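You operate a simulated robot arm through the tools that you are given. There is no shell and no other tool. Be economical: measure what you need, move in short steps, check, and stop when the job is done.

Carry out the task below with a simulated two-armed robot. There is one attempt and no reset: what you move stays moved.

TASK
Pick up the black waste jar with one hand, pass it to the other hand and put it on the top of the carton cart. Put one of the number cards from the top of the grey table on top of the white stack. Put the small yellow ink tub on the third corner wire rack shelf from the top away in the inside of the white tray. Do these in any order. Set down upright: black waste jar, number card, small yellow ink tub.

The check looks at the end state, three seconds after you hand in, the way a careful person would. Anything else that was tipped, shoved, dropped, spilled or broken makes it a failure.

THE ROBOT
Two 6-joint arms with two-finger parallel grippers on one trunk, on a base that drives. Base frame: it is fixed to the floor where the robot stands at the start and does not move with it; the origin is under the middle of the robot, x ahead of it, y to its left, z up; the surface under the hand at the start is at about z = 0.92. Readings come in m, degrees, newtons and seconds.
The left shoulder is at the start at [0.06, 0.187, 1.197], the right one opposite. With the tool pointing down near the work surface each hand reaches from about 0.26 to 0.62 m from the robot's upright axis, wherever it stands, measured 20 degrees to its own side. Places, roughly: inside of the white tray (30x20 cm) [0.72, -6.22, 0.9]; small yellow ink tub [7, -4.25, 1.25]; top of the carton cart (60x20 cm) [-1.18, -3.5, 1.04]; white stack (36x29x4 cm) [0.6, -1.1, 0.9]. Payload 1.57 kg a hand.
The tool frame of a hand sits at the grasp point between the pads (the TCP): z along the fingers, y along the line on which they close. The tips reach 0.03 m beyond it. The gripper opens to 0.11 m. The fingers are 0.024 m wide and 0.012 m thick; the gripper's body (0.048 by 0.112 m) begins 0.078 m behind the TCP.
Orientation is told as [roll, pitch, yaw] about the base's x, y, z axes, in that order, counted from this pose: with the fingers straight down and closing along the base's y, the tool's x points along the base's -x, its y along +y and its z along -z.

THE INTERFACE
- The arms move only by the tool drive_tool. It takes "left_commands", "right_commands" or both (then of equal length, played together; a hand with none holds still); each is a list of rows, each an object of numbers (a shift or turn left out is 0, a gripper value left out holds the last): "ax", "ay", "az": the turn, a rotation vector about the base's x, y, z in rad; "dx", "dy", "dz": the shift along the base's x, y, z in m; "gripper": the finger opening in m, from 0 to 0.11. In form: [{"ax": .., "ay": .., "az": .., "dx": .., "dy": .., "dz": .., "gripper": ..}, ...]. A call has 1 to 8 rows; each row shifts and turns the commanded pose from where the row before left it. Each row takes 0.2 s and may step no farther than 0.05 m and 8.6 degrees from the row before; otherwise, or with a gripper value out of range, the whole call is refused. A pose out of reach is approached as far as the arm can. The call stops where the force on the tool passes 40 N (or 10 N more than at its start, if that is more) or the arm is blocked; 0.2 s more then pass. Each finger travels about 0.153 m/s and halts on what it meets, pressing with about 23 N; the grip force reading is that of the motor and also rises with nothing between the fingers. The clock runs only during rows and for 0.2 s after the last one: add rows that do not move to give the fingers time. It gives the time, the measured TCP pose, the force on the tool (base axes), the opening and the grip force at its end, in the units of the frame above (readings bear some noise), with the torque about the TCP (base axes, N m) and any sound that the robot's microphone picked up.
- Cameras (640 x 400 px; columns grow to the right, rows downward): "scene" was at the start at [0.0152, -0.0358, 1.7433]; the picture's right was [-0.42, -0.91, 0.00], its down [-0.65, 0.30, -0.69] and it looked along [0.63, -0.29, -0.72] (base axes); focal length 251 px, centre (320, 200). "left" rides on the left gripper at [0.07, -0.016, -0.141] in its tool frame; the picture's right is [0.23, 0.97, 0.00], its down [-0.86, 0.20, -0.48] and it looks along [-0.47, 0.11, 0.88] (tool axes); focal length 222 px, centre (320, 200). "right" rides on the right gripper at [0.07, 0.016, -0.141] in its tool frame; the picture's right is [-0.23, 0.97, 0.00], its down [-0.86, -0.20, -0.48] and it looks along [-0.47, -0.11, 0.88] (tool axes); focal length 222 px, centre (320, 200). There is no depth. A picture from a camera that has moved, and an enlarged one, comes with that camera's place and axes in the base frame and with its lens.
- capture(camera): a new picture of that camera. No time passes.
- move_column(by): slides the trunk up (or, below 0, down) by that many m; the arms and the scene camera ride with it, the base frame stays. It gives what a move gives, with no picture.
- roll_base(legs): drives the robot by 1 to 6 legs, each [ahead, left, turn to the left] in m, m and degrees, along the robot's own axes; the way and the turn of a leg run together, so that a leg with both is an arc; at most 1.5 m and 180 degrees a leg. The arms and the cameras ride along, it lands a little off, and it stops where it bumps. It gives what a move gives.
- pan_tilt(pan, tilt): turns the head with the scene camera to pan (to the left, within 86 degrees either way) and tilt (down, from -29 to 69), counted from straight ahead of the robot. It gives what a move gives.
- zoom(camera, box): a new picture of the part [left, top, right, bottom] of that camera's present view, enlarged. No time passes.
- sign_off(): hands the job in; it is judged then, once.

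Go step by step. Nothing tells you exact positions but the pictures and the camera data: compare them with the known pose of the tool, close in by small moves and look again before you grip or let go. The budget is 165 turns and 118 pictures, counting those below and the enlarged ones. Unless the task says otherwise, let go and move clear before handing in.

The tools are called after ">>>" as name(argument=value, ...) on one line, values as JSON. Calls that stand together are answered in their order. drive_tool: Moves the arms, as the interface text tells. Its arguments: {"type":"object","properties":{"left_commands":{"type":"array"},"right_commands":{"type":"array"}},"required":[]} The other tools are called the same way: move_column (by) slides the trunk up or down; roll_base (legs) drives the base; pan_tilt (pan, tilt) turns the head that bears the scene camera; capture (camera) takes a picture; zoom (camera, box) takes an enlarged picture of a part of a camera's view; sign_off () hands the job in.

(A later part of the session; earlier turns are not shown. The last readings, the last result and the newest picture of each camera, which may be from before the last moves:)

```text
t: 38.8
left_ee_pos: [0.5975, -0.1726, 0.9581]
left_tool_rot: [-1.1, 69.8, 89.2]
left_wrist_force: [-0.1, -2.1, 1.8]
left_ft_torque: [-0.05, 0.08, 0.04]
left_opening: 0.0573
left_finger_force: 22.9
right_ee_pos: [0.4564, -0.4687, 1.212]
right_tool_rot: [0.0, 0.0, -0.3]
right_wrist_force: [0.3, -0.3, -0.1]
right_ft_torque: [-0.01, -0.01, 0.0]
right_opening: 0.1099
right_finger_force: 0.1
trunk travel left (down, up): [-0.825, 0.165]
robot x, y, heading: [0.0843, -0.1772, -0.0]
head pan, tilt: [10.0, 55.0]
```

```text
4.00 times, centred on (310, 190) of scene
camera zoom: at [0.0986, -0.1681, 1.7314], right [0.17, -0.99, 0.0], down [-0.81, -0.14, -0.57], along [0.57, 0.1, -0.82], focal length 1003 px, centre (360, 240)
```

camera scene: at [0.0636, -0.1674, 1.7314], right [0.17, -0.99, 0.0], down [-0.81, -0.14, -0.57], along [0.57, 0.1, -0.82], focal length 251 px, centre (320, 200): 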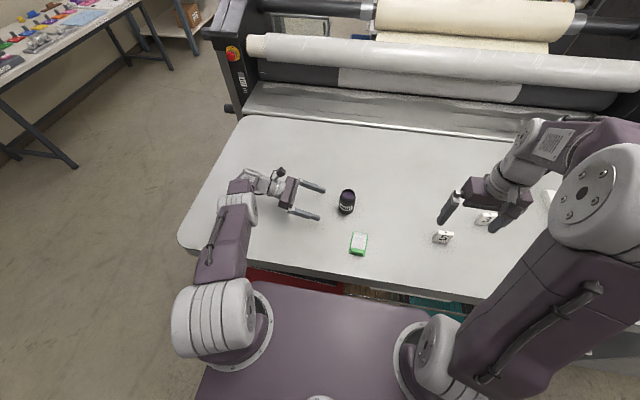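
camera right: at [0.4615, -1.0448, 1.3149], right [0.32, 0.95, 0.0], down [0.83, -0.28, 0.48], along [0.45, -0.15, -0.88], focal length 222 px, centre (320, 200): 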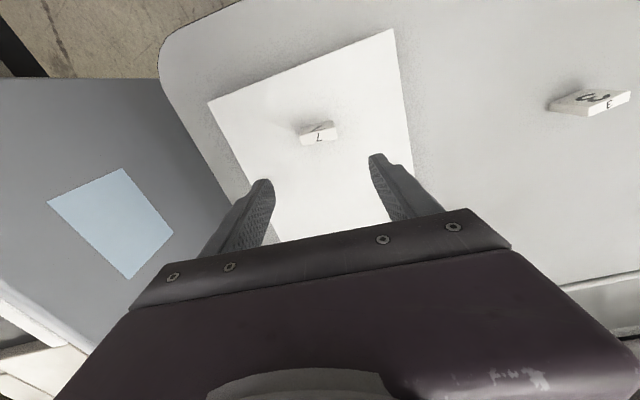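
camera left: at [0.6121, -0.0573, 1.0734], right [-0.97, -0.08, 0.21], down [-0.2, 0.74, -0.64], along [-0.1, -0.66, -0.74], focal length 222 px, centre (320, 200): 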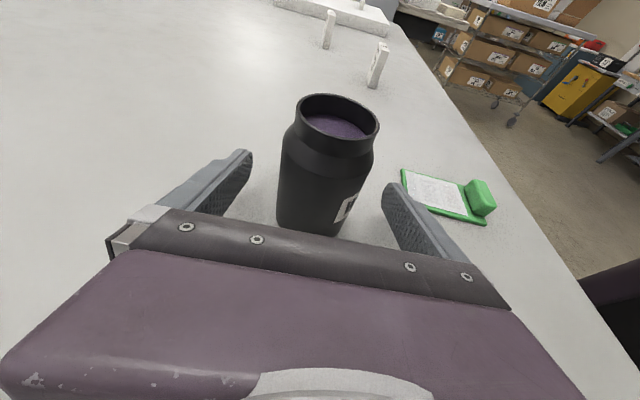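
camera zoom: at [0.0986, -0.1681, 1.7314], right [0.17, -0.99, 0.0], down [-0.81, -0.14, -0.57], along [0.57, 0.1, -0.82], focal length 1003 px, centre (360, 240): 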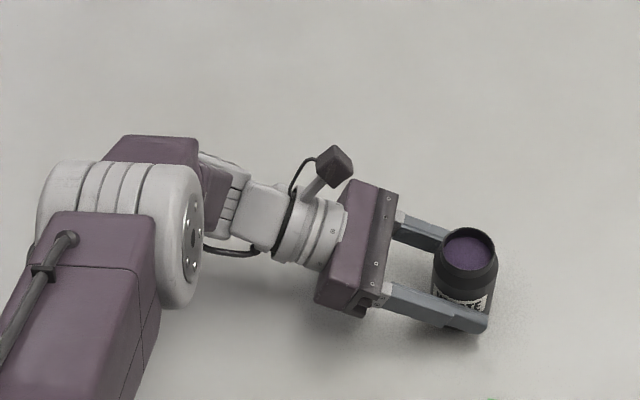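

Jar gripped (5.7 cm). Lift it straight up, then draw it back for the handover.

>>> drive_tool(left_commands=[{"dz": 0.02}, {"dz": 0.03}, {"dz": 0.03}, {"dz": 0.03}, {"dz": 0.03, "dx": -0.03}, {"dx": -0.03}, {"dx": -0.03}, {}], right_commands=[{"dz": 0.04, "gripper": 0.08}, {"dz": 0.04}, {"dz": 0.04}, {}, {}, {}, {}, {}])

>>> capture(camera="scene")

>>> capture(camera="left")

```text
t: 40.6
left_ee_pos: [0.5087, -0.1718, 1.0978]
left_tool_rot: [-1.1, 69.8, 89.2]
left_wrist_force: [0.5, 0.3, -2.8]
left_ft_torque: [0.05, 0.0, -0.02]
left_opening: 0.0574
left_finger_force: 22.7
right_ee_pos: [0.4557, -0.4675, 1.3334]
right_tool_rot: [0.0, -0.1, -0.4]
right_wrist_force: [-0.2, 0.2, -0.1]
right_ft_torque: [-0.02, 0.02, 0.04]
right_opening: 0.0801
right_finger_force: 0.1
trunk travel left (down, up): [-0.825, 0.165]
robot x, y, heading: [0.0867, -0.1761, -0.3]
head pan, tilt: [10.0, 55.0]
```

```text
85 pictures are left
camera scene: at [0.0989, -0.1679, 1.7314], right [0.17, -0.99, 0.0], down [-0.81, -0.14, -0.57], along [0.57, 0.1, -0.82], focal length 251 px, centre (320, 200)
```

scene: 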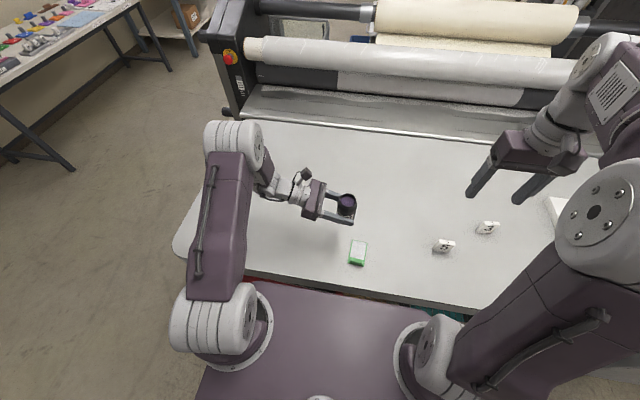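

```text
84 pictures are left
camera left: at [0.5233, -0.0621, 1.2125], right [-0.97, -0.08, 0.21], down [-0.2, 0.74, -0.64], along [-0.1, -0.66, -0.74], focal length 222 px, centre (320, 200)
```

left: 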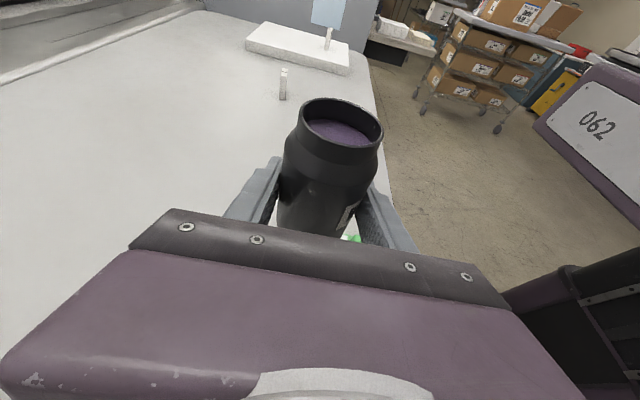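

Jar is held upright at (0.509, -0.172), top z≈1.153. Bring the right hand above it.

>>> drive_tool(right_commands=[{"dx": 0.0076, "dy": 0.0422}, {"dx": 0.0076, "dy": 0.0422}, {"dx": 0.0076, "dy": 0.0422}, {"dx": 0.0076, "dy": 0.0422}, {"dx": 0.0076, "dy": 0.0422}, {"dx": 0.0076, "dy": 0.0422}, {"dx": 0.0076, "dy": 0.0422}, {"dz": -0.03}])

>>> drive_tool(right_commands=[{"dz": -0.04}, {"dz": -0.03}, {}])

>>> capture(camera="right")

>>> zoom(camera="scene", box=[240, 120, 440, 245])

>>> capture(camera="left")

```text
t: 42.4
left_ee_pos: [0.5076, -0.1726, 1.0988]
left_tool_rot: [-1.0, 69.8, 89.2]
left_wrist_force: [0.4, 0.4, -1.8]
left_ft_torque: [0.02, 0.01, 0.0]
left_opening: 0.0574
left_finger_force: 23.2
right_ee_pos: [0.5118, -0.1722, 1.3021]
right_tool_rot: [0.0, -0.1, -0.3]
right_wrist_force: [-0.3, -0.5, 0.0]
right_ft_torque: [0.03, -0.01, -0.04]
right_opening: 0.0802
right_finger_force: 0.1
trunk travel left (down, up): [-0.825, 0.165]
robot x, y, heading: [0.0832, -0.1809, -0.4]
head pan, tilt: [10.0, 55.0]
```

```text
t: 43.2
left_ee_pos: [0.5078, -0.1723, 1.0972]
left_tool_rot: [-1.0, 69.7, 89.2]
left_wrist_force: [-0.4, -0.2, -3.1]
left_ft_torque: [-0.01, 0.01, -0.01]
left_opening: 0.0571
left_finger_force: 23.3
right_ee_pos: [0.5092, -0.1722, 1.2316]
right_tool_rot: [0.0, 0.0, -0.3]
right_wrist_force: [0.3, 0.4, 0.7]
right_ft_torque: [0.0, -0.02, -0.01]
right_opening: 0.0801
right_finger_force: 0.1
trunk travel left (down, up): [-0.825, 0.165]
robot x, y, heading: [0.0821, -0.1779, -0.5]
head pan, tilt: [10.0, 55.0]
```

```text
83 pictures are left
camera right: at [0.4393, -0.1554, 1.373], right [0.23, 0.97, 0.0], down [0.85, -0.2, 0.48], along [0.47, -0.11, -0.88], focal length 222 px, centre (320, 200)
```

right: 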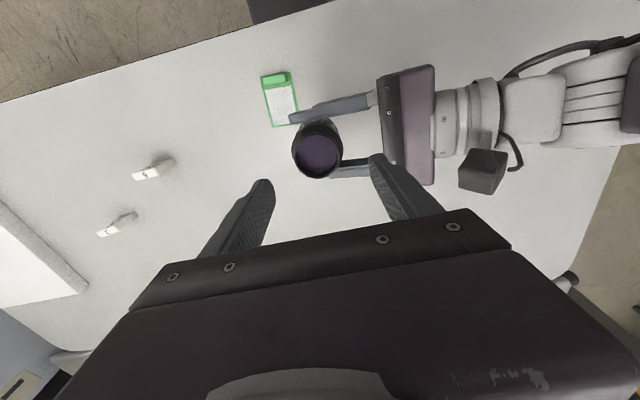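

```text
3.20 times, centred on (340, 182) of scene
camera zoom: at [0.0985, -0.168, 1.7314], right [0.17, -0.99, 0.0], down [-0.81, -0.14, -0.57], along [0.57, 0.1, -0.82], focal length 802 px, centre (256, 256)
```

zoom: 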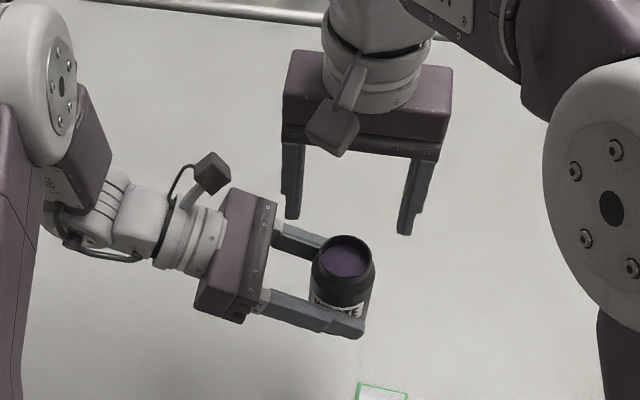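

```text
81 pictures are left
camera left: at [0.5233, -0.0623, 1.2125], right [-0.97, -0.08, 0.21], down [-0.2, 0.74, -0.64], along [-0.1, -0.66, -0.74], focal length 222 px, centre (320, 200)
```

left: 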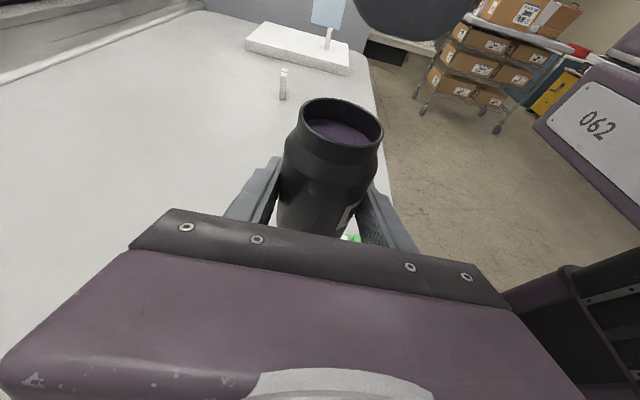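

Aligned over the mouth. Descend in stages.

>>> drive_tool(right_commands=[{"dz": -0.025}, {"dz": -0.025}, {}])

>>> capture(camera="left")

>>> capture(camera="right")

```text
t: 44.0
left_ee_pos: [0.5077, -0.1722, 1.0968]
left_tool_rot: [-0.9, 69.8, 89.2]
left_wrist_force: [1.4, 0.2, -2.2]
left_ft_torque: [0.02, 0.04, 0.02]
left_opening: 0.0573
left_finger_force: 23.1
right_ee_pos: [0.5096, -0.1721, 1.1827]
right_tool_rot: [0.0, 0.0, -0.2]
right_wrist_force: [1.1, -0.7, -0.6]
right_ft_torque: [0.02, 0.04, -0.02]
right_opening: 0.08
right_finger_force: 0.1
trunk travel left (down, up): [-0.825, 0.165]
robot x, y, heading: [0.0811, -0.1756, -0.0]
head pan, tilt: [10.0, 55.0]
```

```text
80 pictures are left
camera left: at [0.5234, -0.062, 1.2125], right [-0.97, -0.08, 0.21], down [-0.2, 0.74, -0.64], along [-0.1, -0.66, -0.74], focal length 222 px, centre (320, 200)
```

left: 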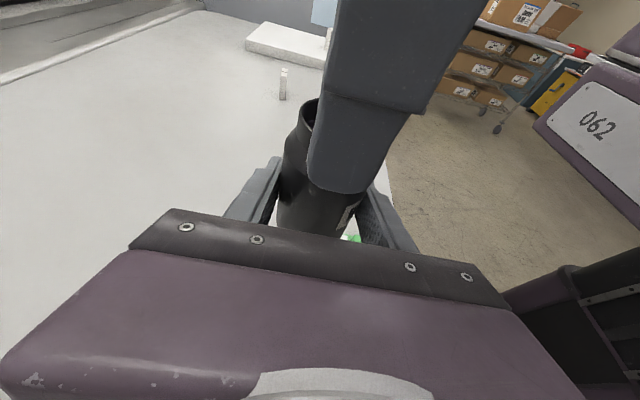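

```text
79 pictures are left
camera right: at [0.4397, -0.1555, 1.324], right [0.23, 0.97, 0.0], down [0.85, -0.2, 0.48], along [0.47, -0.11, -0.88], focal length 222 px, centre (320, 200)
```

right: 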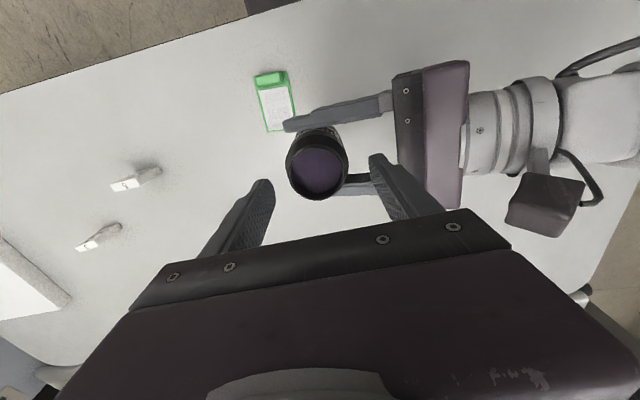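

Clear so far. Continue down to grip height and close.

>>> drive_tool(right_commands=[{"dz": -0.025}, {"dz": -0.02}, {"dz": -0.015}, {}])

>>> capture(camera="left")

>>> zoom(camera="scene", box=[240, 120, 440, 245])

```text
t: 45.0
left_ee_pos: [0.5089, -0.1722, 1.0977]
left_tool_rot: [-1.0, 69.8, 89.2]
left_wrist_force: [0.3, 0.0, -3.0]
left_ft_torque: [0.0, -0.02, -0.04]
left_opening: 0.0571
left_finger_force: 23.2
right_ee_pos: [0.5095, -0.1733, 1.1223]
right_tool_rot: [0.0, 0.0, -0.3]
right_wrist_force: [-0.1, 0.0, -0.5]
right_ft_torque: [-0.02, 0.02, 0.0]
right_opening: 0.0801
right_finger_force: 0.1
trunk travel left (down, up): [-0.825, 0.165]
robot x, y, heading: [0.085, -0.1778, -0.2]
head pan, tilt: [10.0, 55.0]
```

```text
78 pictures are left
camera left: at [0.5237, -0.0621, 1.2123], right [-0.97, -0.08, 0.21], down [-0.2, 0.74, -0.64], along [-0.1, -0.66, -0.74], focal length 222 px, centre (320, 200)
```

left: 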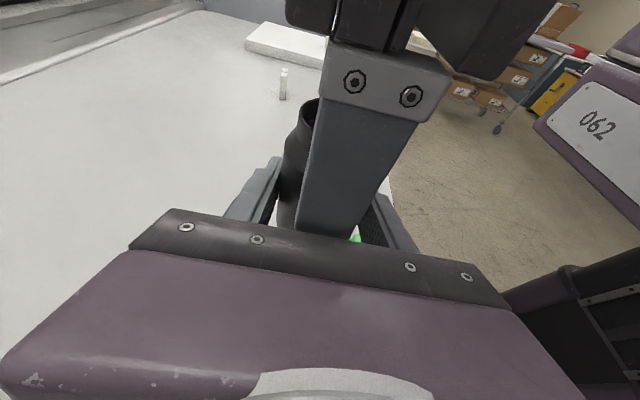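

```text
3.20 times, centred on (340, 182) of scene
camera zoom: at [0.0991, -0.1677, 1.7313], right [0.17, -0.99, 0.0], down [-0.81, -0.14, -0.57], along [0.56, 0.1, -0.82], focal length 802 px, centre (256, 256)
```

zoom: 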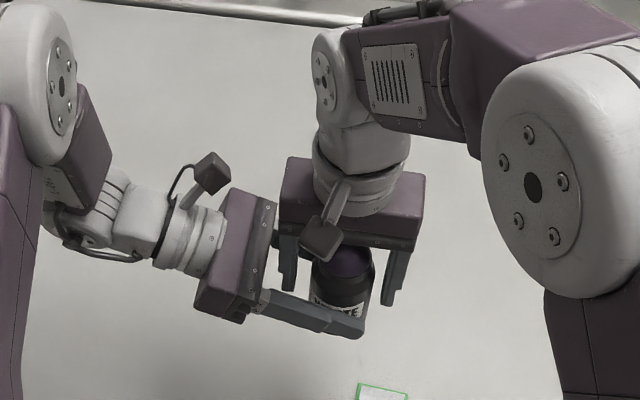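

Good placement. Closing the right hand.

>>> drive_tool(right_commands=[{"gripper": 0.045}, {}, {}, {}])

```text
t: 46.0
left_ee_pos: [0.5089, -0.1716, 1.0978]
left_tool_rot: [-1.1, 69.8, 89.1]
left_wrist_force: [0.5, 22.1, -1.2]
left_ft_torque: [-0.11, 0.18, 0.18]
left_opening: 0.0568
left_finger_force: 23.1
right_ee_pos: [0.5093, -0.1725, 1.1221]
right_tool_rot: [-0.1, 0.1, -0.3]
right_wrist_force: [-0.6, -21.6, -0.1]
right_ft_torque: [-0.4, -0.2, -0.22]
right_opening: 0.0573
right_finger_force: 22.6
trunk travel left (down, up): [-0.825, 0.165]
robot x, y, heading: [0.0853, -0.1795, -0.1]
head pan, tilt: [10.0, 55.0]
```

Both hands hold it, with some side strain. Relax it by a small shift, then open the left hand.

>>> drive_tool(right_commands=[{"dy": -0.001}, {}])

>>> drive_tool(left_commands=[{"gripper": 0.075}, {}, {"gripper": 0.11}, {}, {}])

>>> capture(camera="left")

```text
t: 46.6
left_ee_pos: [0.5091, -0.1721, 1.0978]
left_tool_rot: [-1.1, 69.9, 89.1]
left_wrist_force: [6.1, 14.6, -1.8]
left_ft_torque: [0.37, 0.12, 0.08]
left_opening: 0.0571
left_finger_force: 23.0
right_ee_pos: [0.5098, -0.173, 1.1223]
right_tool_rot: [-0.1, 0.2, -0.3]
right_wrist_force: [-7.0, -14.2, -0.7]
right_ft_torque: [-0.71, 0.01, -0.07]
right_opening: 0.0574
right_finger_force: 23.2
trunk travel left (down, up): [-0.825, 0.165]
robot x, y, heading: [0.0843, -0.1768, -0.2]
head pan, tilt: [10.0, 55.0]
```

```text
t: 47.8
left_ee_pos: [0.5086, -0.1723, 1.0986]
left_tool_rot: [-1.1, 69.9, 89.3]
left_wrist_force: [0.7, 0.6, 0.3]
left_ft_torque: [0.02, 0.0, 0.01]
left_opening: 0.1098
left_finger_force: 0.1
right_ee_pos: [0.5105, -0.1733, 1.1215]
right_tool_rot: [0.0, 0.1, -0.3]
right_wrist_force: [1.1, 0.2, -0.2]
right_ft_torque: [-0.01, 0.0, -0.03]
right_opening: 0.0572
right_finger_force: 23.4
trunk travel left (down, up): [-0.825, 0.165]
robot x, y, heading: [0.0842, -0.1834, -0.2]
head pan, tilt: [10.0, 55.0]
```

```text
76 pictures are left
camera left: at [0.5237, -0.0621, 1.2124], right [-0.97, -0.08, 0.21], down [-0.2, 0.74, -0.64], along [-0.1, -0.66, -0.74], focal length 222 px, centre (320, 200)
```

left: 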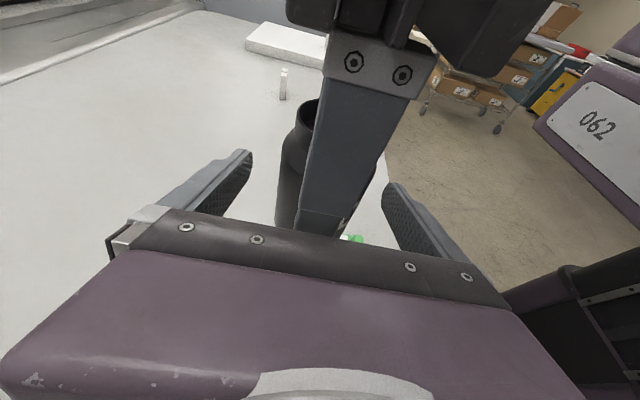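

Left is open. Withdraw it along +y; jar stays in the right hand.

>>> drive_tool(left_commands=[{"dy": 0.03}, {"dy": 0.04}, {"dy": 0.04}, {"dy": 0.04}, {"dy": 0.04, "dx": -0.02}, {"dx": -0.04}, {"dx": -0.04}, {}])

>>> capture(camera="scene")

```text
t: 49.6
left_ee_pos: [0.4085, 0.0187, 1.0972]
left_tool_rot: [-0.9, 69.9, 89.1]
left_wrist_force: [0.4, -0.6, 0.5]
left_ft_torque: [-0.05, 0.0, -0.05]
left_opening: 0.1102
left_finger_force: 0.0
right_ee_pos: [0.5107, -0.1736, 1.1217]
right_tool_rot: [-0.1, 0.1, -0.2]
right_wrist_force: [-0.7, 0.1, 0.1]
right_ft_torque: [-0.02, 0.02, 0.02]
right_opening: 0.0575
right_finger_force: 23.2
trunk travel left (down, up): [-0.825, 0.165]
robot x, y, heading: [0.0836, -0.1768, 0.0]
head pan, tilt: [10.0, 55.0]
```

```text
75 pictures are left
camera scene: at [0.0999, -0.1669, 1.7313], right [0.17, -0.99, 0.0], down [-0.81, -0.14, -0.57], along [0.56, 0.1, -0.82], focal length 251 px, centre (320, 200)
```

scene: 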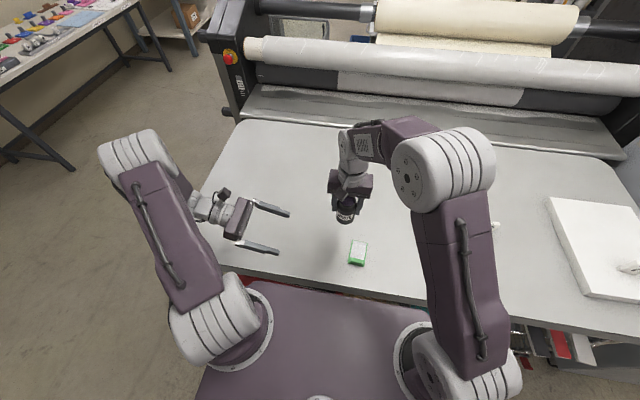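

Handover done. Raise both hands, back off the table and turn right to look toward the cart.

>>> drive_tool(left_commands=[{"dz": 0.03}, {"dz": 0.03}, {"dz": 0.03}, {"dz": 0.03}, {"dz": 0.03}, {}], right_commands=[{"dz": 0.03}, {"dz": 0.03}, {"dz": 0.03}, {"dz": 0.03, "dx": -0.03}, {"dx": -0.04, "dz": 0.03}, {"dx": -0.04}])

>>> roll_base(legs=[[-0.45, 0, 0], [0, 0, -100]])

>>> pan_tilt(pan=0, tilt=25)

>>> capture(camera="scene")

```text
t: 51.0
left_ee_pos: [0.4072, 0.0173, 1.2485]
left_tool_rot: [-1.1, 69.7, 89.2]
left_wrist_force: [-0.3, -0.3, -0.3]
left_ft_torque: [0.0, -0.02, 0.01]
left_opening: 0.1099
left_finger_force: 0.1
right_ee_pos: [0.3991, -0.1728, 1.2723]
right_tool_rot: [0.1, -0.1, -0.3]
right_wrist_force: [-0.8, 0.2, -3.1]
right_ft_torque: [-0.02, 0.0, 0.02]
right_opening: 0.0573
right_finger_force: 22.5
trunk travel left (down, up): [-0.825, 0.165]
robot x, y, heading: [0.083, -0.178, -0.3]
head pan, tilt: [10.0, 55.0]
```

```text
t: 57.9
left_ee_pos: [-0.2239, -0.5238, 1.2482]
left_tool_rot: [-1.1, 69.8, -9.8]
left_wrist_force: [0.9, -0.5, 0.7]
left_ft_torque: [-0.02, 0.0, -0.01]
left_opening: 0.11
left_finger_force: 0.1
right_ee_pos: [-0.41, -0.4877, 1.2725]
right_tool_rot: [0.0, 0.0, -99.2]
right_wrist_force: [0.3, -0.3, -2.0]
right_ft_torque: [-0.03, -0.02, 0.0]
right_opening: 0.0574
right_finger_force: 22.9
trunk travel left (down, up): [-0.825, 0.165]
robot x, y, heading: [-0.3627, -0.1782, -99.4]
head pan, tilt: [10.0, 55.0]
```

```text
t: 58.9
left_ee_pos: [-0.2225, -0.5236, 1.2488]
left_tool_rot: [-1.0, 69.7, -9.8]
left_wrist_force: [-0.5, 0.3, -0.5]
left_ft_torque: [0.0, -0.05, 0.01]
left_opening: 0.1102
left_finger_force: 0.1
right_ee_pos: [-0.4093, -0.4879, 1.2725]
right_tool_rot: [0.0, 0.0, -99.2]
right_wrist_force: [-0.7, 0.3, -2.8]
right_ft_torque: [-0.01, 0.02, 0.03]
right_opening: 0.0575
right_finger_force: 23.0
trunk travel left (down, up): [-0.825, 0.165]
robot x, y, heading: [-0.3646, -0.1762, -99.2]
head pan, tilt: [0.0, 25.0]
```

```text
74 pictures are left
camera scene: at [-0.369, -0.2101, 1.7753], right [-0.99, 0.16, 0.0], down [0.07, 0.42, -0.91], along [-0.14, -0.89, -0.42], focal length 251 px, centre (320, 200)
```

scene: 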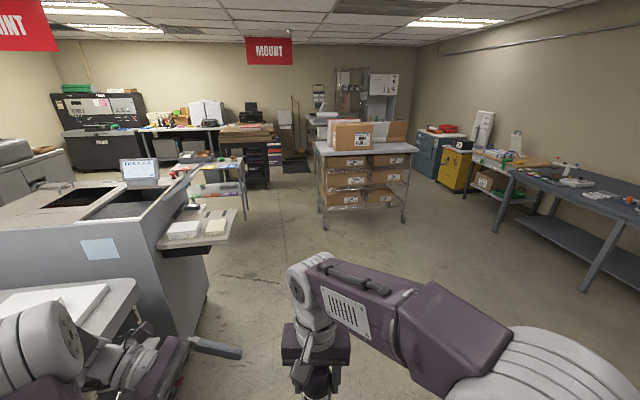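

The cart stands ahead; its near strip of top looks free in front of the box. Zoom in.

>>> zoom(camera="scene", box=[290, 100, 450, 240])

```text
2.86 times, centred on (370, 170) of scene
camera zoom: at [-0.369, -0.2101, 1.7753], right [-0.99, 0.16, 0.0], down [0.07, 0.42, -0.91], along [-0.14, -0.89, -0.42], focal length 716 px, centre (177, 286)
```

zoom: 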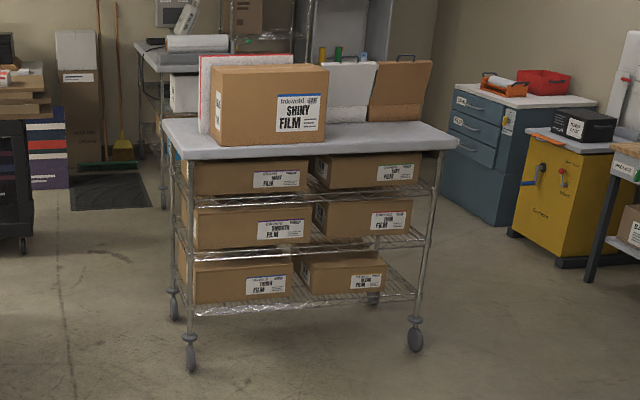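

The cart front edge is near y≈-3.0 with a free strip in front of the box. I drive closer, stopping well short.

>>> roll_base(legs=[[1.05, -0.25, 0], [1.05, -0.25, 0], [0, 0, 9.2]])

>>> pan_tilt(pan=0, tilt=30)

>>> capture(camera="scene")

```text
t: 70.3
left_ee_pos: [-1.0143, -2.5068, 1.2493]
left_tool_rot: [-1.0, 69.8, -0.3]
left_wrist_force: [0.3, -0.2, 0.2]
left_ft_torque: [0.02, 0.0, 0.0]
left_opening: 0.1102
left_finger_force: 0.0
right_ee_pos: [-1.2046, -2.5016, 1.2727]
right_tool_rot: [-0.1, 0.0, -89.8]
right_wrist_force: [0.0, 0.7, -3.1]
right_ft_torque: [-0.01, -0.05, -0.01]
right_opening: 0.0576
right_finger_force: 23.1
trunk travel left (down, up): [-0.825, 0.165]
robot x, y, heading: [-1.2128, -2.1869, -89.8]
head pan, tilt: [0.0, 25.0]
```

```text
t: 71.0
left_ee_pos: [-1.0135, -2.5064, 1.2482]
left_tool_rot: [-1.0, 69.8, -0.3]
left_wrist_force: [0.0, -0.1, 0.1]
left_ft_torque: [0.04, -0.04, -0.02]
left_opening: 0.1099
left_finger_force: 0.1
right_ee_pos: [-1.2037, -2.5002, 1.2731]
right_tool_rot: [0.1, 0.0, -89.7]
right_wrist_force: [0.1, 0.3, -2.3]
right_ft_torque: [-0.02, 0.01, 0.02]
right_opening: 0.0575
right_finger_force: 23.1
trunk travel left (down, up): [-0.825, 0.165]
robot x, y, heading: [-1.2101, -2.1857, -89.6]
head pan, tilt: [0.0, 30.0]
```

```text
72 pictures are left
camera scene: at [-1.2093, -2.2193, 1.7674], right [-1.0, 0.0, 0.0], down [0.0, 0.5, -0.87], along [0.0, -0.87, -0.5], focal length 251 px, centre (320, 200)
```

scene: 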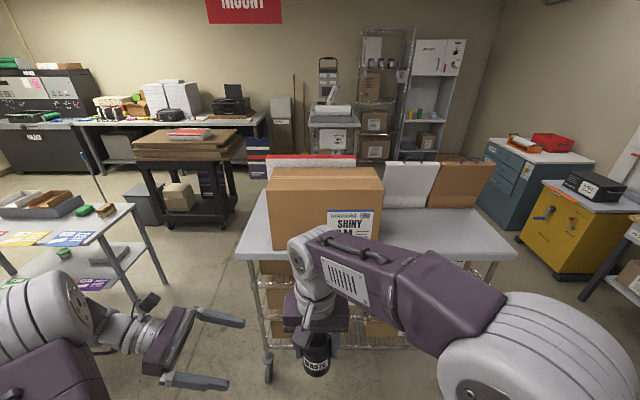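

The area of cart top right of the box (x≈-1.6…-2.0, y≈-3.05…-3.4) is free. I raise/retract the left hand so it clears the box, then drive in.

>>> drive_tool(left_commands=[{"dz": 0.04, "dy": 0.01}, {"dz": 0.04, "dy": 0.01}, {"dz": 0.04, "dy": 0.02}, {"dz": 0.04, "dy": 0.02}, {"dz": 0.04, "dy": 0.02}, {}])

>>> roll_base(legs=[[0, -0.37, 0], [0.4, 0, 0]])

>>> pan_tilt(pan=-15, tilt=50)

>>> capture(camera="scene")

>>> capture(camera="right")

```text
t: 72.4
left_ee_pos: [-1.0413, -2.4469, 1.4029]
left_tool_rot: [-0.8, 69.8, -0.2]
left_wrist_force: [0.4, 1.2, 0.3]
left_ft_torque: [0.02, 0.03, 0.0]
left_opening: 0.1099
left_finger_force: 0.1
left hand out of reach, approached as far as the arm can: row 4, 5
right_ee_pos: [-1.2032, -2.501, 1.2728]
right_tool_rot: [-0.1, 0.1, -89.8]
right_wrist_force: [-0.9, -0.2, -2.4]
right_ft_torque: [0.02, 0.03, 0.02]
right_opening: 0.0571
right_finger_force: 22.8
trunk travel left (down, up): [-0.825, 0.165]
robot x, y, heading: [-1.2116, -2.1888, -89.7]
head pan, tilt: [0.0, 30.0]
```

```text
t: 76.8
left_ee_pos: [-1.4095, -2.846, 1.4042]
left_tool_rot: [-1.3, 69.8, -0.8]
left_wrist_force: [-0.9, -0.3, -0.5]
left_ft_torque: [0.0, -0.04, 0.04]
left_opening: 0.1098
left_finger_force: 0.1
right_ee_pos: [-1.5727, -2.9001, 1.2732]
right_tool_rot: [0.0, -0.1, -90.0]
right_wrist_force: [0.6, -0.7, -3.3]
right_ft_torque: [-0.02, 0.02, 0.01]
right_opening: 0.0572
right_finger_force: 22.8
trunk travel left (down, up): [-0.825, 0.165]
robot x, y, heading: [-1.5781, -2.5866, -89.8]
head pan, tilt: [0.0, 30.0]
```

```text
t: 77.6
left_ee_pos: [-1.4089, -2.8499, 1.4035]
left_tool_rot: [-0.9, 69.9, -0.4]
left_wrist_force: [0.0, -0.6, -0.1]
left_ft_torque: [-0.01, -0.02, 0.02]
left_opening: 0.1098
left_finger_force: 0.0
right_ee_pos: [-1.5724, -2.9016, 1.2723]
right_tool_rot: [0.0, 0.1, -89.9]
right_wrist_force: [0.4, 0.3, -3.7]
right_ft_torque: [0.03, 0.02, -0.01]
right_opening: 0.0575
right_finger_force: 23.3
trunk travel left (down, up): [-0.825, 0.165]
robot x, y, heading: [-1.5835, -2.5842, -90.0]
head pan, tilt: [-15.0, 50.0]
```

```text
71 pictures are left
camera scene: at [-1.5963, -2.6047, 1.7379], right [-0.97, 0.26, 0.0], down [0.2, 0.74, -0.64], along [-0.17, -0.62, -0.77], focal length 251 px, centre (320, 200)
```

scene: 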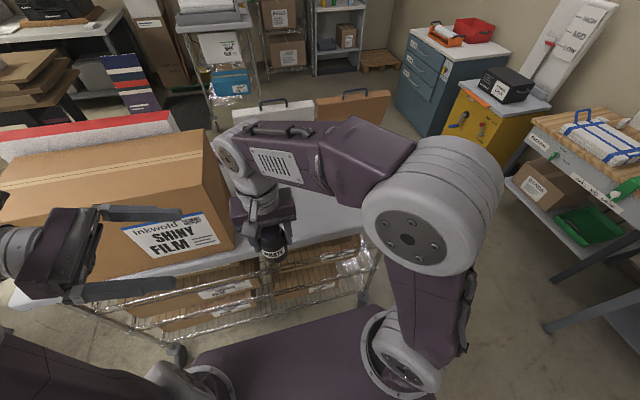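

```text
70 pictures are left
camera right: at [-1.5563, -2.8324, 1.4133], right [0.97, -0.23, 0.0], down [-0.2, -0.86, 0.48], along [-0.11, -0.47, -0.88], focal length 222 px, centre (320, 200)
```

right: 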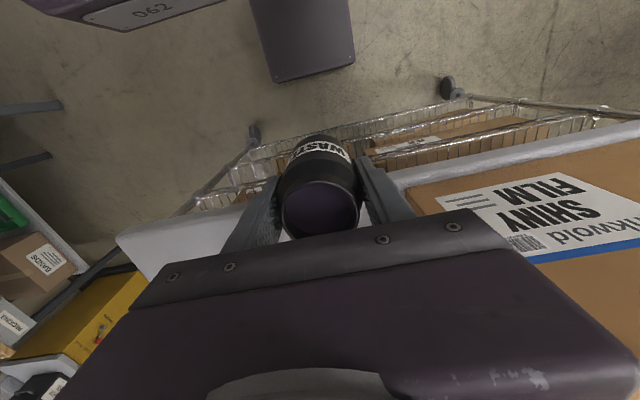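

Right of the box there's free surface x -1.5…-2.0 (front edge y≈-3.02). Move base 8 cm closer and bring the jar over (-1.72, -3.2).

>>> roll_base(legs=[[0.08, 0, 0]])

>>> drive_tool(right_commands=[{"dx": -0.024, "dy": -0.036}, {"dx": -0.024, "dy": -0.036}, {"dx": -0.024, "dy": -0.036}, {"dx": -0.024, "dy": -0.036}, {"dx": -0.024, "dy": -0.036}, {"dx": -0.024, "dy": -0.036}, {}])

>>> capture(camera="right")

>>> capture(camera="scene")

```text
t: 78.7
left_ee_pos: [-1.4096, -2.9213, 1.4056]
left_tool_rot: [-2.1, 69.7, -1.3]
left_wrist_force: [-0.2, -0.3, 0.8]
left_ft_torque: [-0.03, 0.01, 0.06]
left_opening: 0.11
left_finger_force: 0.1
right_ee_pos: [-1.5714, -2.9747, 1.2742]
right_tool_rot: [0.1, -0.2, -90.0]
right_wrist_force: [-0.7, 0.6, -2.7]
right_ft_torque: [-0.06, 0.03, -0.03]
right_opening: 0.0574
right_finger_force: 22.9
trunk travel left (down, up): [-0.825, 0.165]
robot x, y, heading: [-1.5769, -2.6675, -89.9]
head pan, tilt: [-15.0, 50.0]
```

```text
t: 80.3
left_ee_pos: [-1.4093, -2.927, 1.4039]
left_tool_rot: [-1.1, 69.9, -0.6]
left_wrist_force: [0.5, 0.6, 0.6]
left_ft_torque: [0.0, 0.01, 0.02]
left_opening: 0.1096
left_finger_force: 0.0
right_ee_pos: [-1.7154, -3.1963, 1.2731]
right_tool_rot: [0.0, 0.2, -90.0]
right_wrist_force: [-0.3, 1.1, -2.4]
right_ft_torque: [0.0, 0.03, 0.03]
right_opening: 0.0571
right_finger_force: 22.8
trunk travel left (down, up): [-0.825, 0.165]
robot x, y, heading: [-1.5791, -2.6647, -90.0]
head pan, tilt: [-15.0, 50.0]
```

```text
69 pictures are left
camera right: at [-1.7005, -3.1275, 1.414], right [0.97, -0.23, 0.0], down [-0.2, -0.86, 0.48], along [-0.11, -0.46, -0.88], focal length 222 px, centre (320, 200)
```

right: 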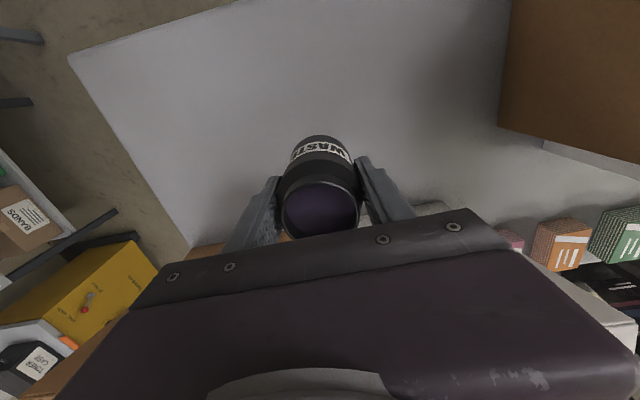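

```text
68 pictures are left
camera scene: at [-1.5961, -2.6833, 1.7379], right [-0.97, 0.26, 0.0], down [0.2, 0.74, -0.64], along [-0.17, -0.62, -0.77], focal length 251 px, centre (320, 200)
```

scene: 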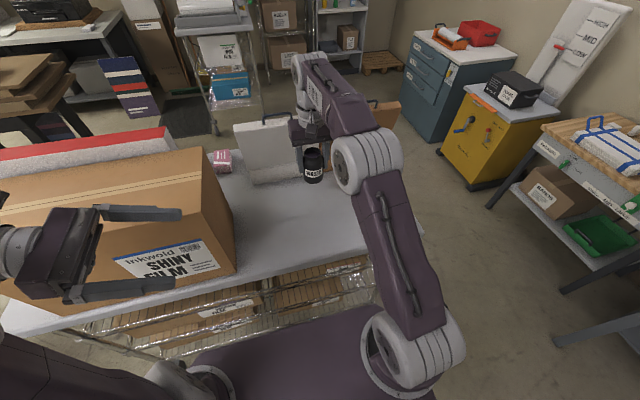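

Space below the jar is free; a white board stands behind at y≈-3.37. Pull back 3 cm and lower.

>>> drive_tool(right_commands=[{"dy": 0.03, "dz": -0.02}, {"dz": -0.04}, {"dz": -0.04}, {"dz": -0.03}, {"dz": -0.015}, {}])

>>> capture(camera="right")

>>> zoom(camera="scene", box=[200, 100, 440, 250])

```text
t: 81.7
left_ee_pos: [-1.4087, -2.9273, 1.4038]
left_tool_rot: [-1.0, 69.8, -0.6]
left_wrist_force: [1.2, -0.5, -0.4]
left_ft_torque: [-0.03, 0.03, 0.0]
left_opening: 0.1101
left_finger_force: 0.0
right_ee_pos: [-1.7168, -3.1665, 1.1273]
right_tool_rot: [0.1, 0.0, -90.0]
right_wrist_force: [-0.2, 0.4, -3.0]
right_ft_torque: [0.0, -0.01, 0.02]
right_opening: 0.0574
right_finger_force: 22.9
trunk travel left (down, up): [-0.825, 0.165]
robot x, y, heading: [-1.576, -2.67, -90.0]
head pan, tilt: [-15.0, 50.0]
```

```text
67 pictures are left
camera right: at [-1.7012, -3.0974, 1.268], right [0.97, -0.23, 0.0], down [-0.2, -0.86, 0.48], along [-0.11, -0.47, -0.88], focal length 222 px, centre (320, 200)
```

right: 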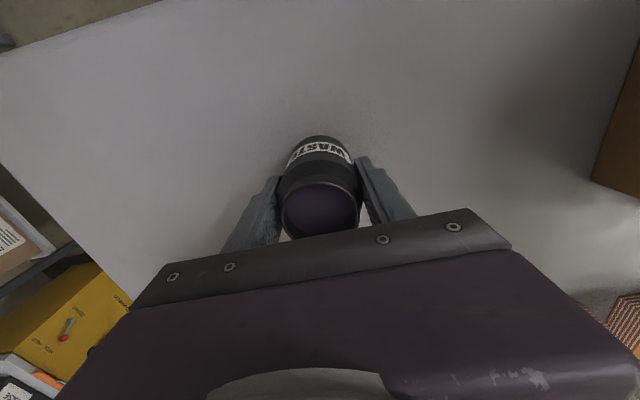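

```text
2.67 times, centred on (320, 175) of scene
camera zoom: at [-1.5964, -2.684, 1.7379], right [-0.97, 0.26, 0.0], down [0.2, 0.74, -0.64], along [-0.17, -0.62, -0.77], focal length 669 px, centre (320, 267)
```

zoom: 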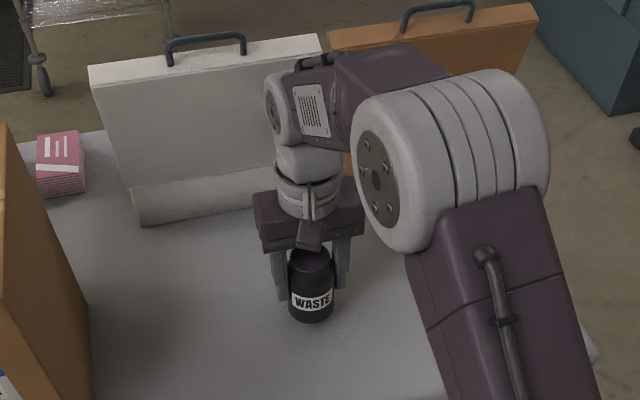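

Close to the surface; lower in small steps until contact.

>>> drive_tool(right_commands=[{"dz": -0.008}, {"dz": -0.008}, {}])

>>> drive_tool(right_commands=[{"dz": -0.004}, {}])

>>> drive_tool(right_commands=[{"dz": -0.003}, {}])

```text
t: 82.5
left_ee_pos: [-1.4102, -2.9264, 1.4057]
left_tool_rot: [-1.2, 69.8, -0.8]
left_wrist_force: [0.2, -0.6, 0.8]
left_ft_torque: [-0.03, 0.0, -0.05]
left_opening: 0.11
left_finger_force: 0.0
right_ee_pos: [-1.7159, -3.1668, 1.1138]
right_tool_rot: [0.0, -0.3, -89.9]
right_wrist_force: [-2.8, -1.8, 14.3]
right_ft_torque: [0.35, 0.11, 0.04]
right_opening: 0.0575
right_finger_force: 23.1
trunk travel left (down, up): [-0.825, 0.165]
robot x, y, heading: [-1.5765, -2.665, -90.3]
head pan, tilt: [-15.0, 50.0]
```

```text
t: 83.1
left_ee_pos: [-1.4108, -2.9259, 1.4034]
left_tool_rot: [-1.3, 69.8, -0.8]
left_wrist_force: [0.1, -0.3, -0.9]
left_ft_torque: [-0.03, 0.02, 0.01]
left_opening: 0.1099
left_finger_force: 0.1
right_ee_pos: [-1.7159, -3.166, 1.1083]
right_tool_rot: [0.0, -0.3, -90.0]
right_wrist_force: [-2.5, -3.8, 22.8]
right_ft_torque: [-0.1, -0.04, 0.13]
right_opening: 0.0573
right_finger_force: 22.8
trunk travel left (down, up): [-0.825, 0.165]
robot x, y, heading: [-1.5797, -2.6648, -90.3]
head pan, tilt: [-15.0, 50.0]
```

```text
t: 83.7
left_ee_pos: [-1.4099, -2.9263, 1.405]
left_tool_rot: [-1.2, 69.8, -0.8]
left_wrist_force: [0.4, 0.2, 0.3]
left_ft_torque: [0.0, 0.01, 0.03]
left_opening: 0.1102
left_finger_force: 0.0
right_ee_pos: [-1.7149, -3.1643, 1.1036]
right_tool_rot: [0.0, 0.1, -90.1]
right_wrist_force: [0.1, 1.7, 6.5]
right_ft_torque: [0.32, -0.25, 0.04]
right_opening: 0.0568
right_finger_force: 22.8
trunk travel left (down, up): [-0.825, 0.165]
robot x, y, heading: [-1.5787, -2.6676, -90.0]
head pan, tilt: [-15.0, 50.0]
```

The jar is on the surface (contact force). Release and rise.

>>> drive_tool(right_commands=[{"gripper": 0.08}, {}, {}, {"dz": 0.03}, {"dz": 0.04}, {"dz": 0.04}, {"dz": 0.04}])

>>> capture(camera="right")

```text
t: 85.3
left_ee_pos: [-1.4095, -2.9266, 1.4048]
left_tool_rot: [-1.0, 69.8, -0.6]
left_wrist_force: [0.0, 0.3, 0.0]
left_ft_torque: [0.03, 0.01, -0.02]
left_opening: 0.1102
left_finger_force: 0.1
right_ee_pos: [-1.716, -3.1672, 1.2537]
right_tool_rot: [0.0, -0.1, -90.0]
right_wrist_force: [0.8, -0.1, 0.9]
right_ft_torque: [-0.01, -0.01, -0.02]
right_opening: 0.08
right_finger_force: 0.1
trunk travel left (down, up): [-0.825, 0.165]
robot x, y, heading: [-1.5801, -2.6642, -90.2]
head pan, tilt: [-15.0, 50.0]
```

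```text
65 pictures are left
camera right: at [-1.7001, -3.097, 1.396], right [0.97, -0.23, 0.0], down [-0.2, -0.86, 0.48], along [-0.11, -0.47, -0.88], focal length 222 px, centre (320, 200)
```

right: 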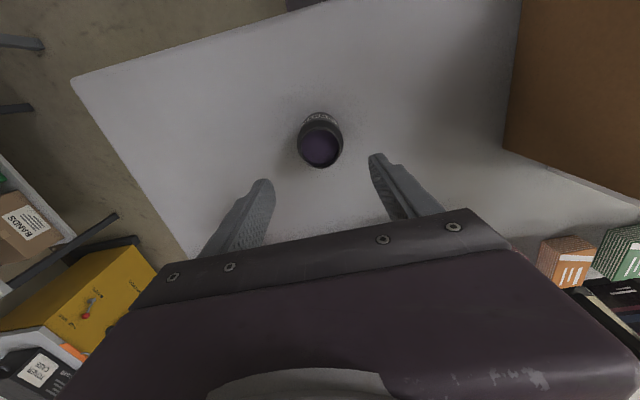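

Jar stands upright on the cart. Retract the right hand, back away and turn toward +x to look for the route to the rack.

>>> drive_tool(right_commands=[{"dy": 0.04, "dz": 0.03}, {"dy": 0.045}, {"dy": 0.045}, {"dy": 0.045}, {"dy": 0.03, "gripper": 0.11}, {}])

>>> roll_base(legs=[[-0.7, 0, 0], [0, 0, 90]])

>>> pan_tilt(pan=0, tilt=18)

>>> capture(camera="scene")

```text
t: 86.7
left_ee_pos: [-1.4108, -2.9286, 1.4031]
left_tool_rot: [-0.9, 69.8, -0.4]
left_wrist_force: [0.6, -0.4, -0.6]
left_ft_torque: [0.03, -0.03, 0.01]
left_opening: 0.1101
left_finger_force: 0.0
right_ee_pos: [-1.7154, -2.9626, 1.2851]
right_tool_rot: [0.1, 0.1, -90.0]
right_wrist_force: [-0.6, -0.4, 0.0]
right_ft_torque: [0.02, -0.01, -0.01]
right_opening: 0.1102
right_finger_force: 0.0
trunk travel left (down, up): [-0.825, 0.165]
robot x, y, heading: [-1.5804, -2.6697, -89.8]
head pan, tilt: [-15.0, 50.0]
```

```text
t: 94.3
left_ee_pos: [-1.3189, -1.802, 1.4042]
left_tool_rot: [-1.1, 69.8, 89.1]
left_wrist_force: [-0.5, 0.0, 0.5]
left_ft_torque: [-0.03, 0.02, 0.0]
left_opening: 0.1097
left_finger_force: 0.0
right_ee_pos: [-1.2866, -2.1095, 1.2836]
right_tool_rot: [0.0, 0.0, -0.3]
right_wrist_force: [0.7, -1.2, 0.6]
right_ft_torque: [-0.04, 0.04, -0.01]
right_opening: 0.1101
right_finger_force: 0.1
trunk travel left (down, up): [-0.825, 0.165]
robot x, y, heading: [-1.5821, -1.9682, -0.6]
head pan, tilt: [-15.0, 50.0]
```

```text
t: 95.3
left_ee_pos: [-1.3196, -1.8022, 1.4049]
left_tool_rot: [-1.1, 69.8, 89.1]
left_wrist_force: [0.2, 0.0, 0.5]
left_ft_torque: [-0.01, 0.0, -0.01]
left_opening: 0.1098
left_finger_force: 0.1
right_ee_pos: [-1.2869, -2.1073, 1.2851]
right_tool_rot: [0.0, 0.1, -0.3]
right_wrist_force: [1.1, 0.4, -0.6]
right_ft_torque: [0.01, -0.01, 0.01]
right_opening: 0.11
right_finger_force: 0.0
trunk travel left (down, up): [-0.825, 0.165]
robot x, y, heading: [-1.5817, -1.969, -0.2]
head pan, tilt: [0.0, 18.0]
```

```text
64 pictures are left
camera scene: at [-1.5459, -1.9717, 1.7866], right [-0.01, -1.0, 0.0], down [-0.31, 0.0, -0.95], along [0.95, -0.01, -0.31], focal length 251 px, centre (320, 200)
```

scene: 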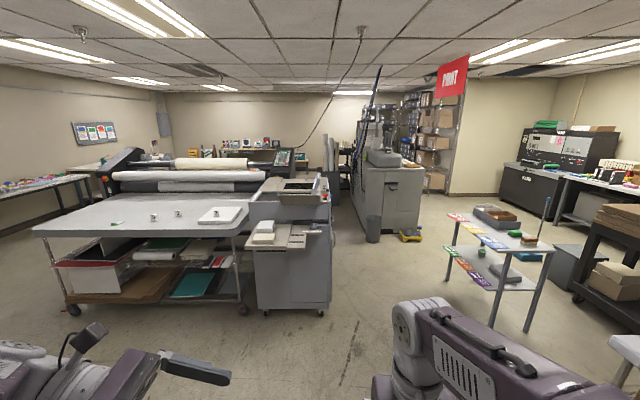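

I see the corner rack far ahead right, past the grey machine and a small trestle table. I'll drive through the gap at y≈-2.75 and look again.

>>> roll_base(legs=[[1.0, -0.76, 0], [1.3, 0, 0]])

>>> pan_tilt(pan=-25, tilt=25)

>>> capture(camera="scene")

```text
t: 107.7
left_ee_pos: [0.9664, -2.5636, 1.404]
left_tool_rot: [-1.1, 69.8, 89.2]
left_wrist_force: [0.0, 0.5, -0.1]
left_ft_torque: [0.02, -0.02, -0.02]
left_opening: 0.1101
left_finger_force: 0.0
right_ee_pos: [0.9999, -2.871, 1.2841]
right_tool_rot: [0.0, -0.1, -0.2]
right_wrist_force: [-0.2, 0.3, -0.7]
right_ft_torque: [0.0, 0.02, -0.03]
right_opening: 0.1099
right_finger_force: 0.0
trunk travel left (down, up): [-0.825, 0.165]
robot x, y, heading: [0.7041, -2.7332, -0.2]
head pan, tilt: [0.0, 18.0]
```

```text
t: 108.6
left_ee_pos: [0.9681, -2.564, 1.4047]
left_tool_rot: [-1.1, 69.8, 89.2]
left_wrist_force: [-0.1, 0.6, -0.3]
left_ft_torque: [0.0, -0.02, 0.04]
left_opening: 0.1103
left_finger_force: 0.0
right_ee_pos: [1.0017, -2.8702, 1.2843]
right_tool_rot: [-0.1, 0.0, -0.1]
right_wrist_force: [0.5, 0.2, -0.3]
right_ft_torque: [0.0, -0.01, 0.03]
right_opening: 0.1104
right_finger_force: 0.0
trunk travel left (down, up): [-0.825, 0.165]
robot x, y, heading: [0.7067, -2.7327, 0.1]
head pan, tilt: [-25.0, 25.0]
```

```text
63 pictures are left
camera scene: at [0.7322, -2.7727, 1.7754], right [-0.42, -0.91, 0.0], down [-0.38, 0.18, -0.91], along [0.82, -0.38, -0.42], focal length 251 px, centre (320, 200)
```

scene: 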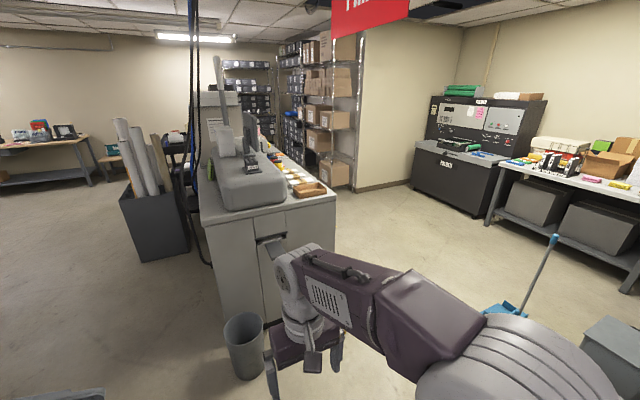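

The rack stands in a nook (bins on back rack, cartons on the side rack). Zoom to find the yellow tub.

>>> zoom(camera="scene", box=[210, 30, 380, 200])

```text
2.35 times, centred on (295, 115) of scene
camera zoom: at [0.7322, -2.7727, 1.7754], right [-0.42, -0.91, 0.0], down [-0.38, 0.18, -0.91], along [0.82, -0.38, -0.42], focal length 590 px, centre (379, 400)
```

zoom: 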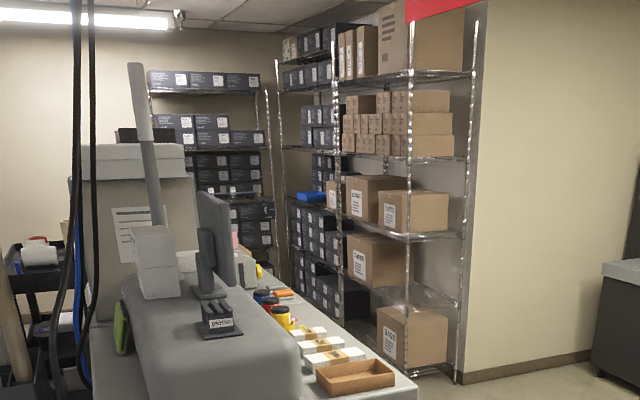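

I need to see the trestle on my right before cutting across. Looking right.

>>> pan_tilt(pan=-70, tilt=40)

>>> capture(camera="scene")

```text
t: 109.7
left_ee_pos: [0.9673, -2.5645, 1.4043]
left_tool_rot: [-1.1, 69.8, 89.3]
left_wrist_force: [0.1, 0.2, 0.2]
left_ft_torque: [0.01, -0.01, -0.04]
left_opening: 0.1103
left_finger_force: 0.1
right_ee_pos: [1.0021, -2.8694, 1.284]
right_tool_rot: [-0.1, 0.0, -0.2]
right_wrist_force: [0.7, 0.2, -0.8]
right_ft_torque: [-0.02, 0.0, -0.02]
right_opening: 0.11
right_finger_force: 0.1
trunk travel left (down, up): [-0.825, 0.165]
robot x, y, heading: [0.7053, -2.7311, -0.2]
head pan, tilt: [-70.0, 40.0]
```

```text
61 pictures are left
camera scene: at [0.6775, -2.8137, 1.7521], right [-0.94, -0.34, 0.0], down [-0.22, 0.6, -0.77], along [0.26, -0.72, -0.64], focal length 251 px, centre (320, 200)
```

scene: 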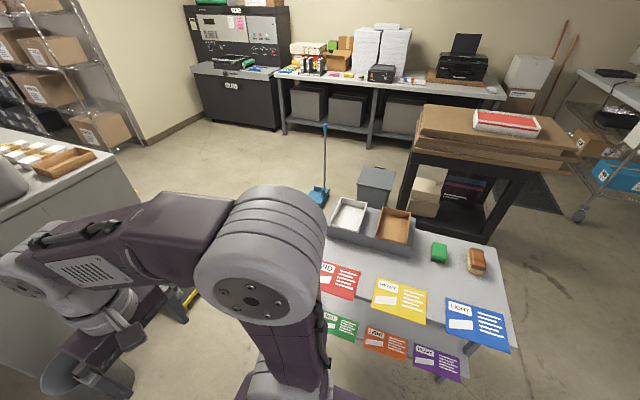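

The gap between trestle (x≲0.95) and bin (x≈1.75) is passable at x≈1.37. Go there and slide right.

>>> roll_base(legs=[[0.65, 0, 0], [0, -1.4, 0]])

>>> pan_tilt(pan=0, tilt=20)

>>> capture(camera="scene")

```text
t: 120.0
left_ee_pos: [1.6311, -3.9679, 1.4038]
left_tool_rot: [-1.1, 69.8, 90.3]
left_wrist_force: [0.1, 1.2, 0.0]
left_ft_torque: [-0.03, 0.01, 0.02]
left_opening: 0.1099
left_finger_force: 0.1
right_ee_pos: [1.6696, -4.2727, 1.2841]
right_tool_rot: [0.0, 0.1, 0.7]
right_wrist_force: [0.2, -0.4, -0.1]
right_ft_torque: [0.01, -0.01, 0.02]
right_opening: 0.1099
right_finger_force: 0.1
trunk travel left (down, up): [-0.825, 0.165]
robot x, y, heading: [1.3714, -4.1418, 0.9]
head pan, tilt: [-70.0, 40.0]
```

```text
t: 121.4
left_ee_pos: [1.6305, -3.9676, 1.4051]
left_tool_rot: [-1.1, 69.8, 90.2]
left_wrist_force: [0.1, -0.2, 0.8]
left_ft_torque: [-0.02, -0.03, 0.0]
left_opening: 0.1097
left_finger_force: 0.0
right_ee_pos: [1.6683, -4.2736, 1.2851]
right_tool_rot: [0.0, 0.1, 0.7]
right_wrist_force: [-0.1, 0.1, -0.4]
right_ft_torque: [0.04, 0.02, 0.04]
right_opening: 0.11
right_finger_force: 0.0
trunk travel left (down, up): [-0.825, 0.165]
robot x, y, heading: [1.3738, -4.1409, 0.8]
head pan, tilt: [0.0, 20.0]
```

```text
60 pictures are left
camera scene: at [1.4069, -4.1424, 1.7834], right [0.01, -1.0, 0.0], down [-0.34, 0.0, -0.94], along [0.94, 0.01, -0.34], focal length 251 px, centre (320, 200)
```

scene: 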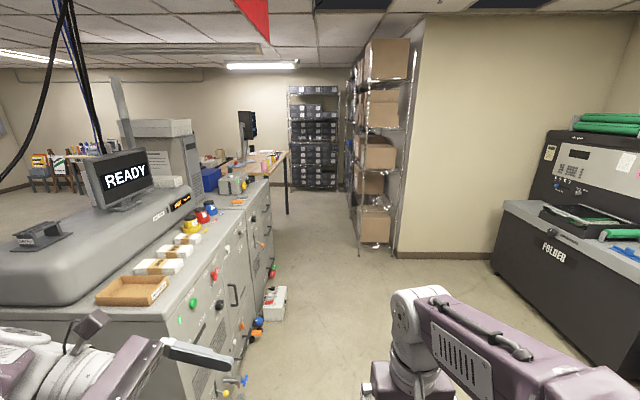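

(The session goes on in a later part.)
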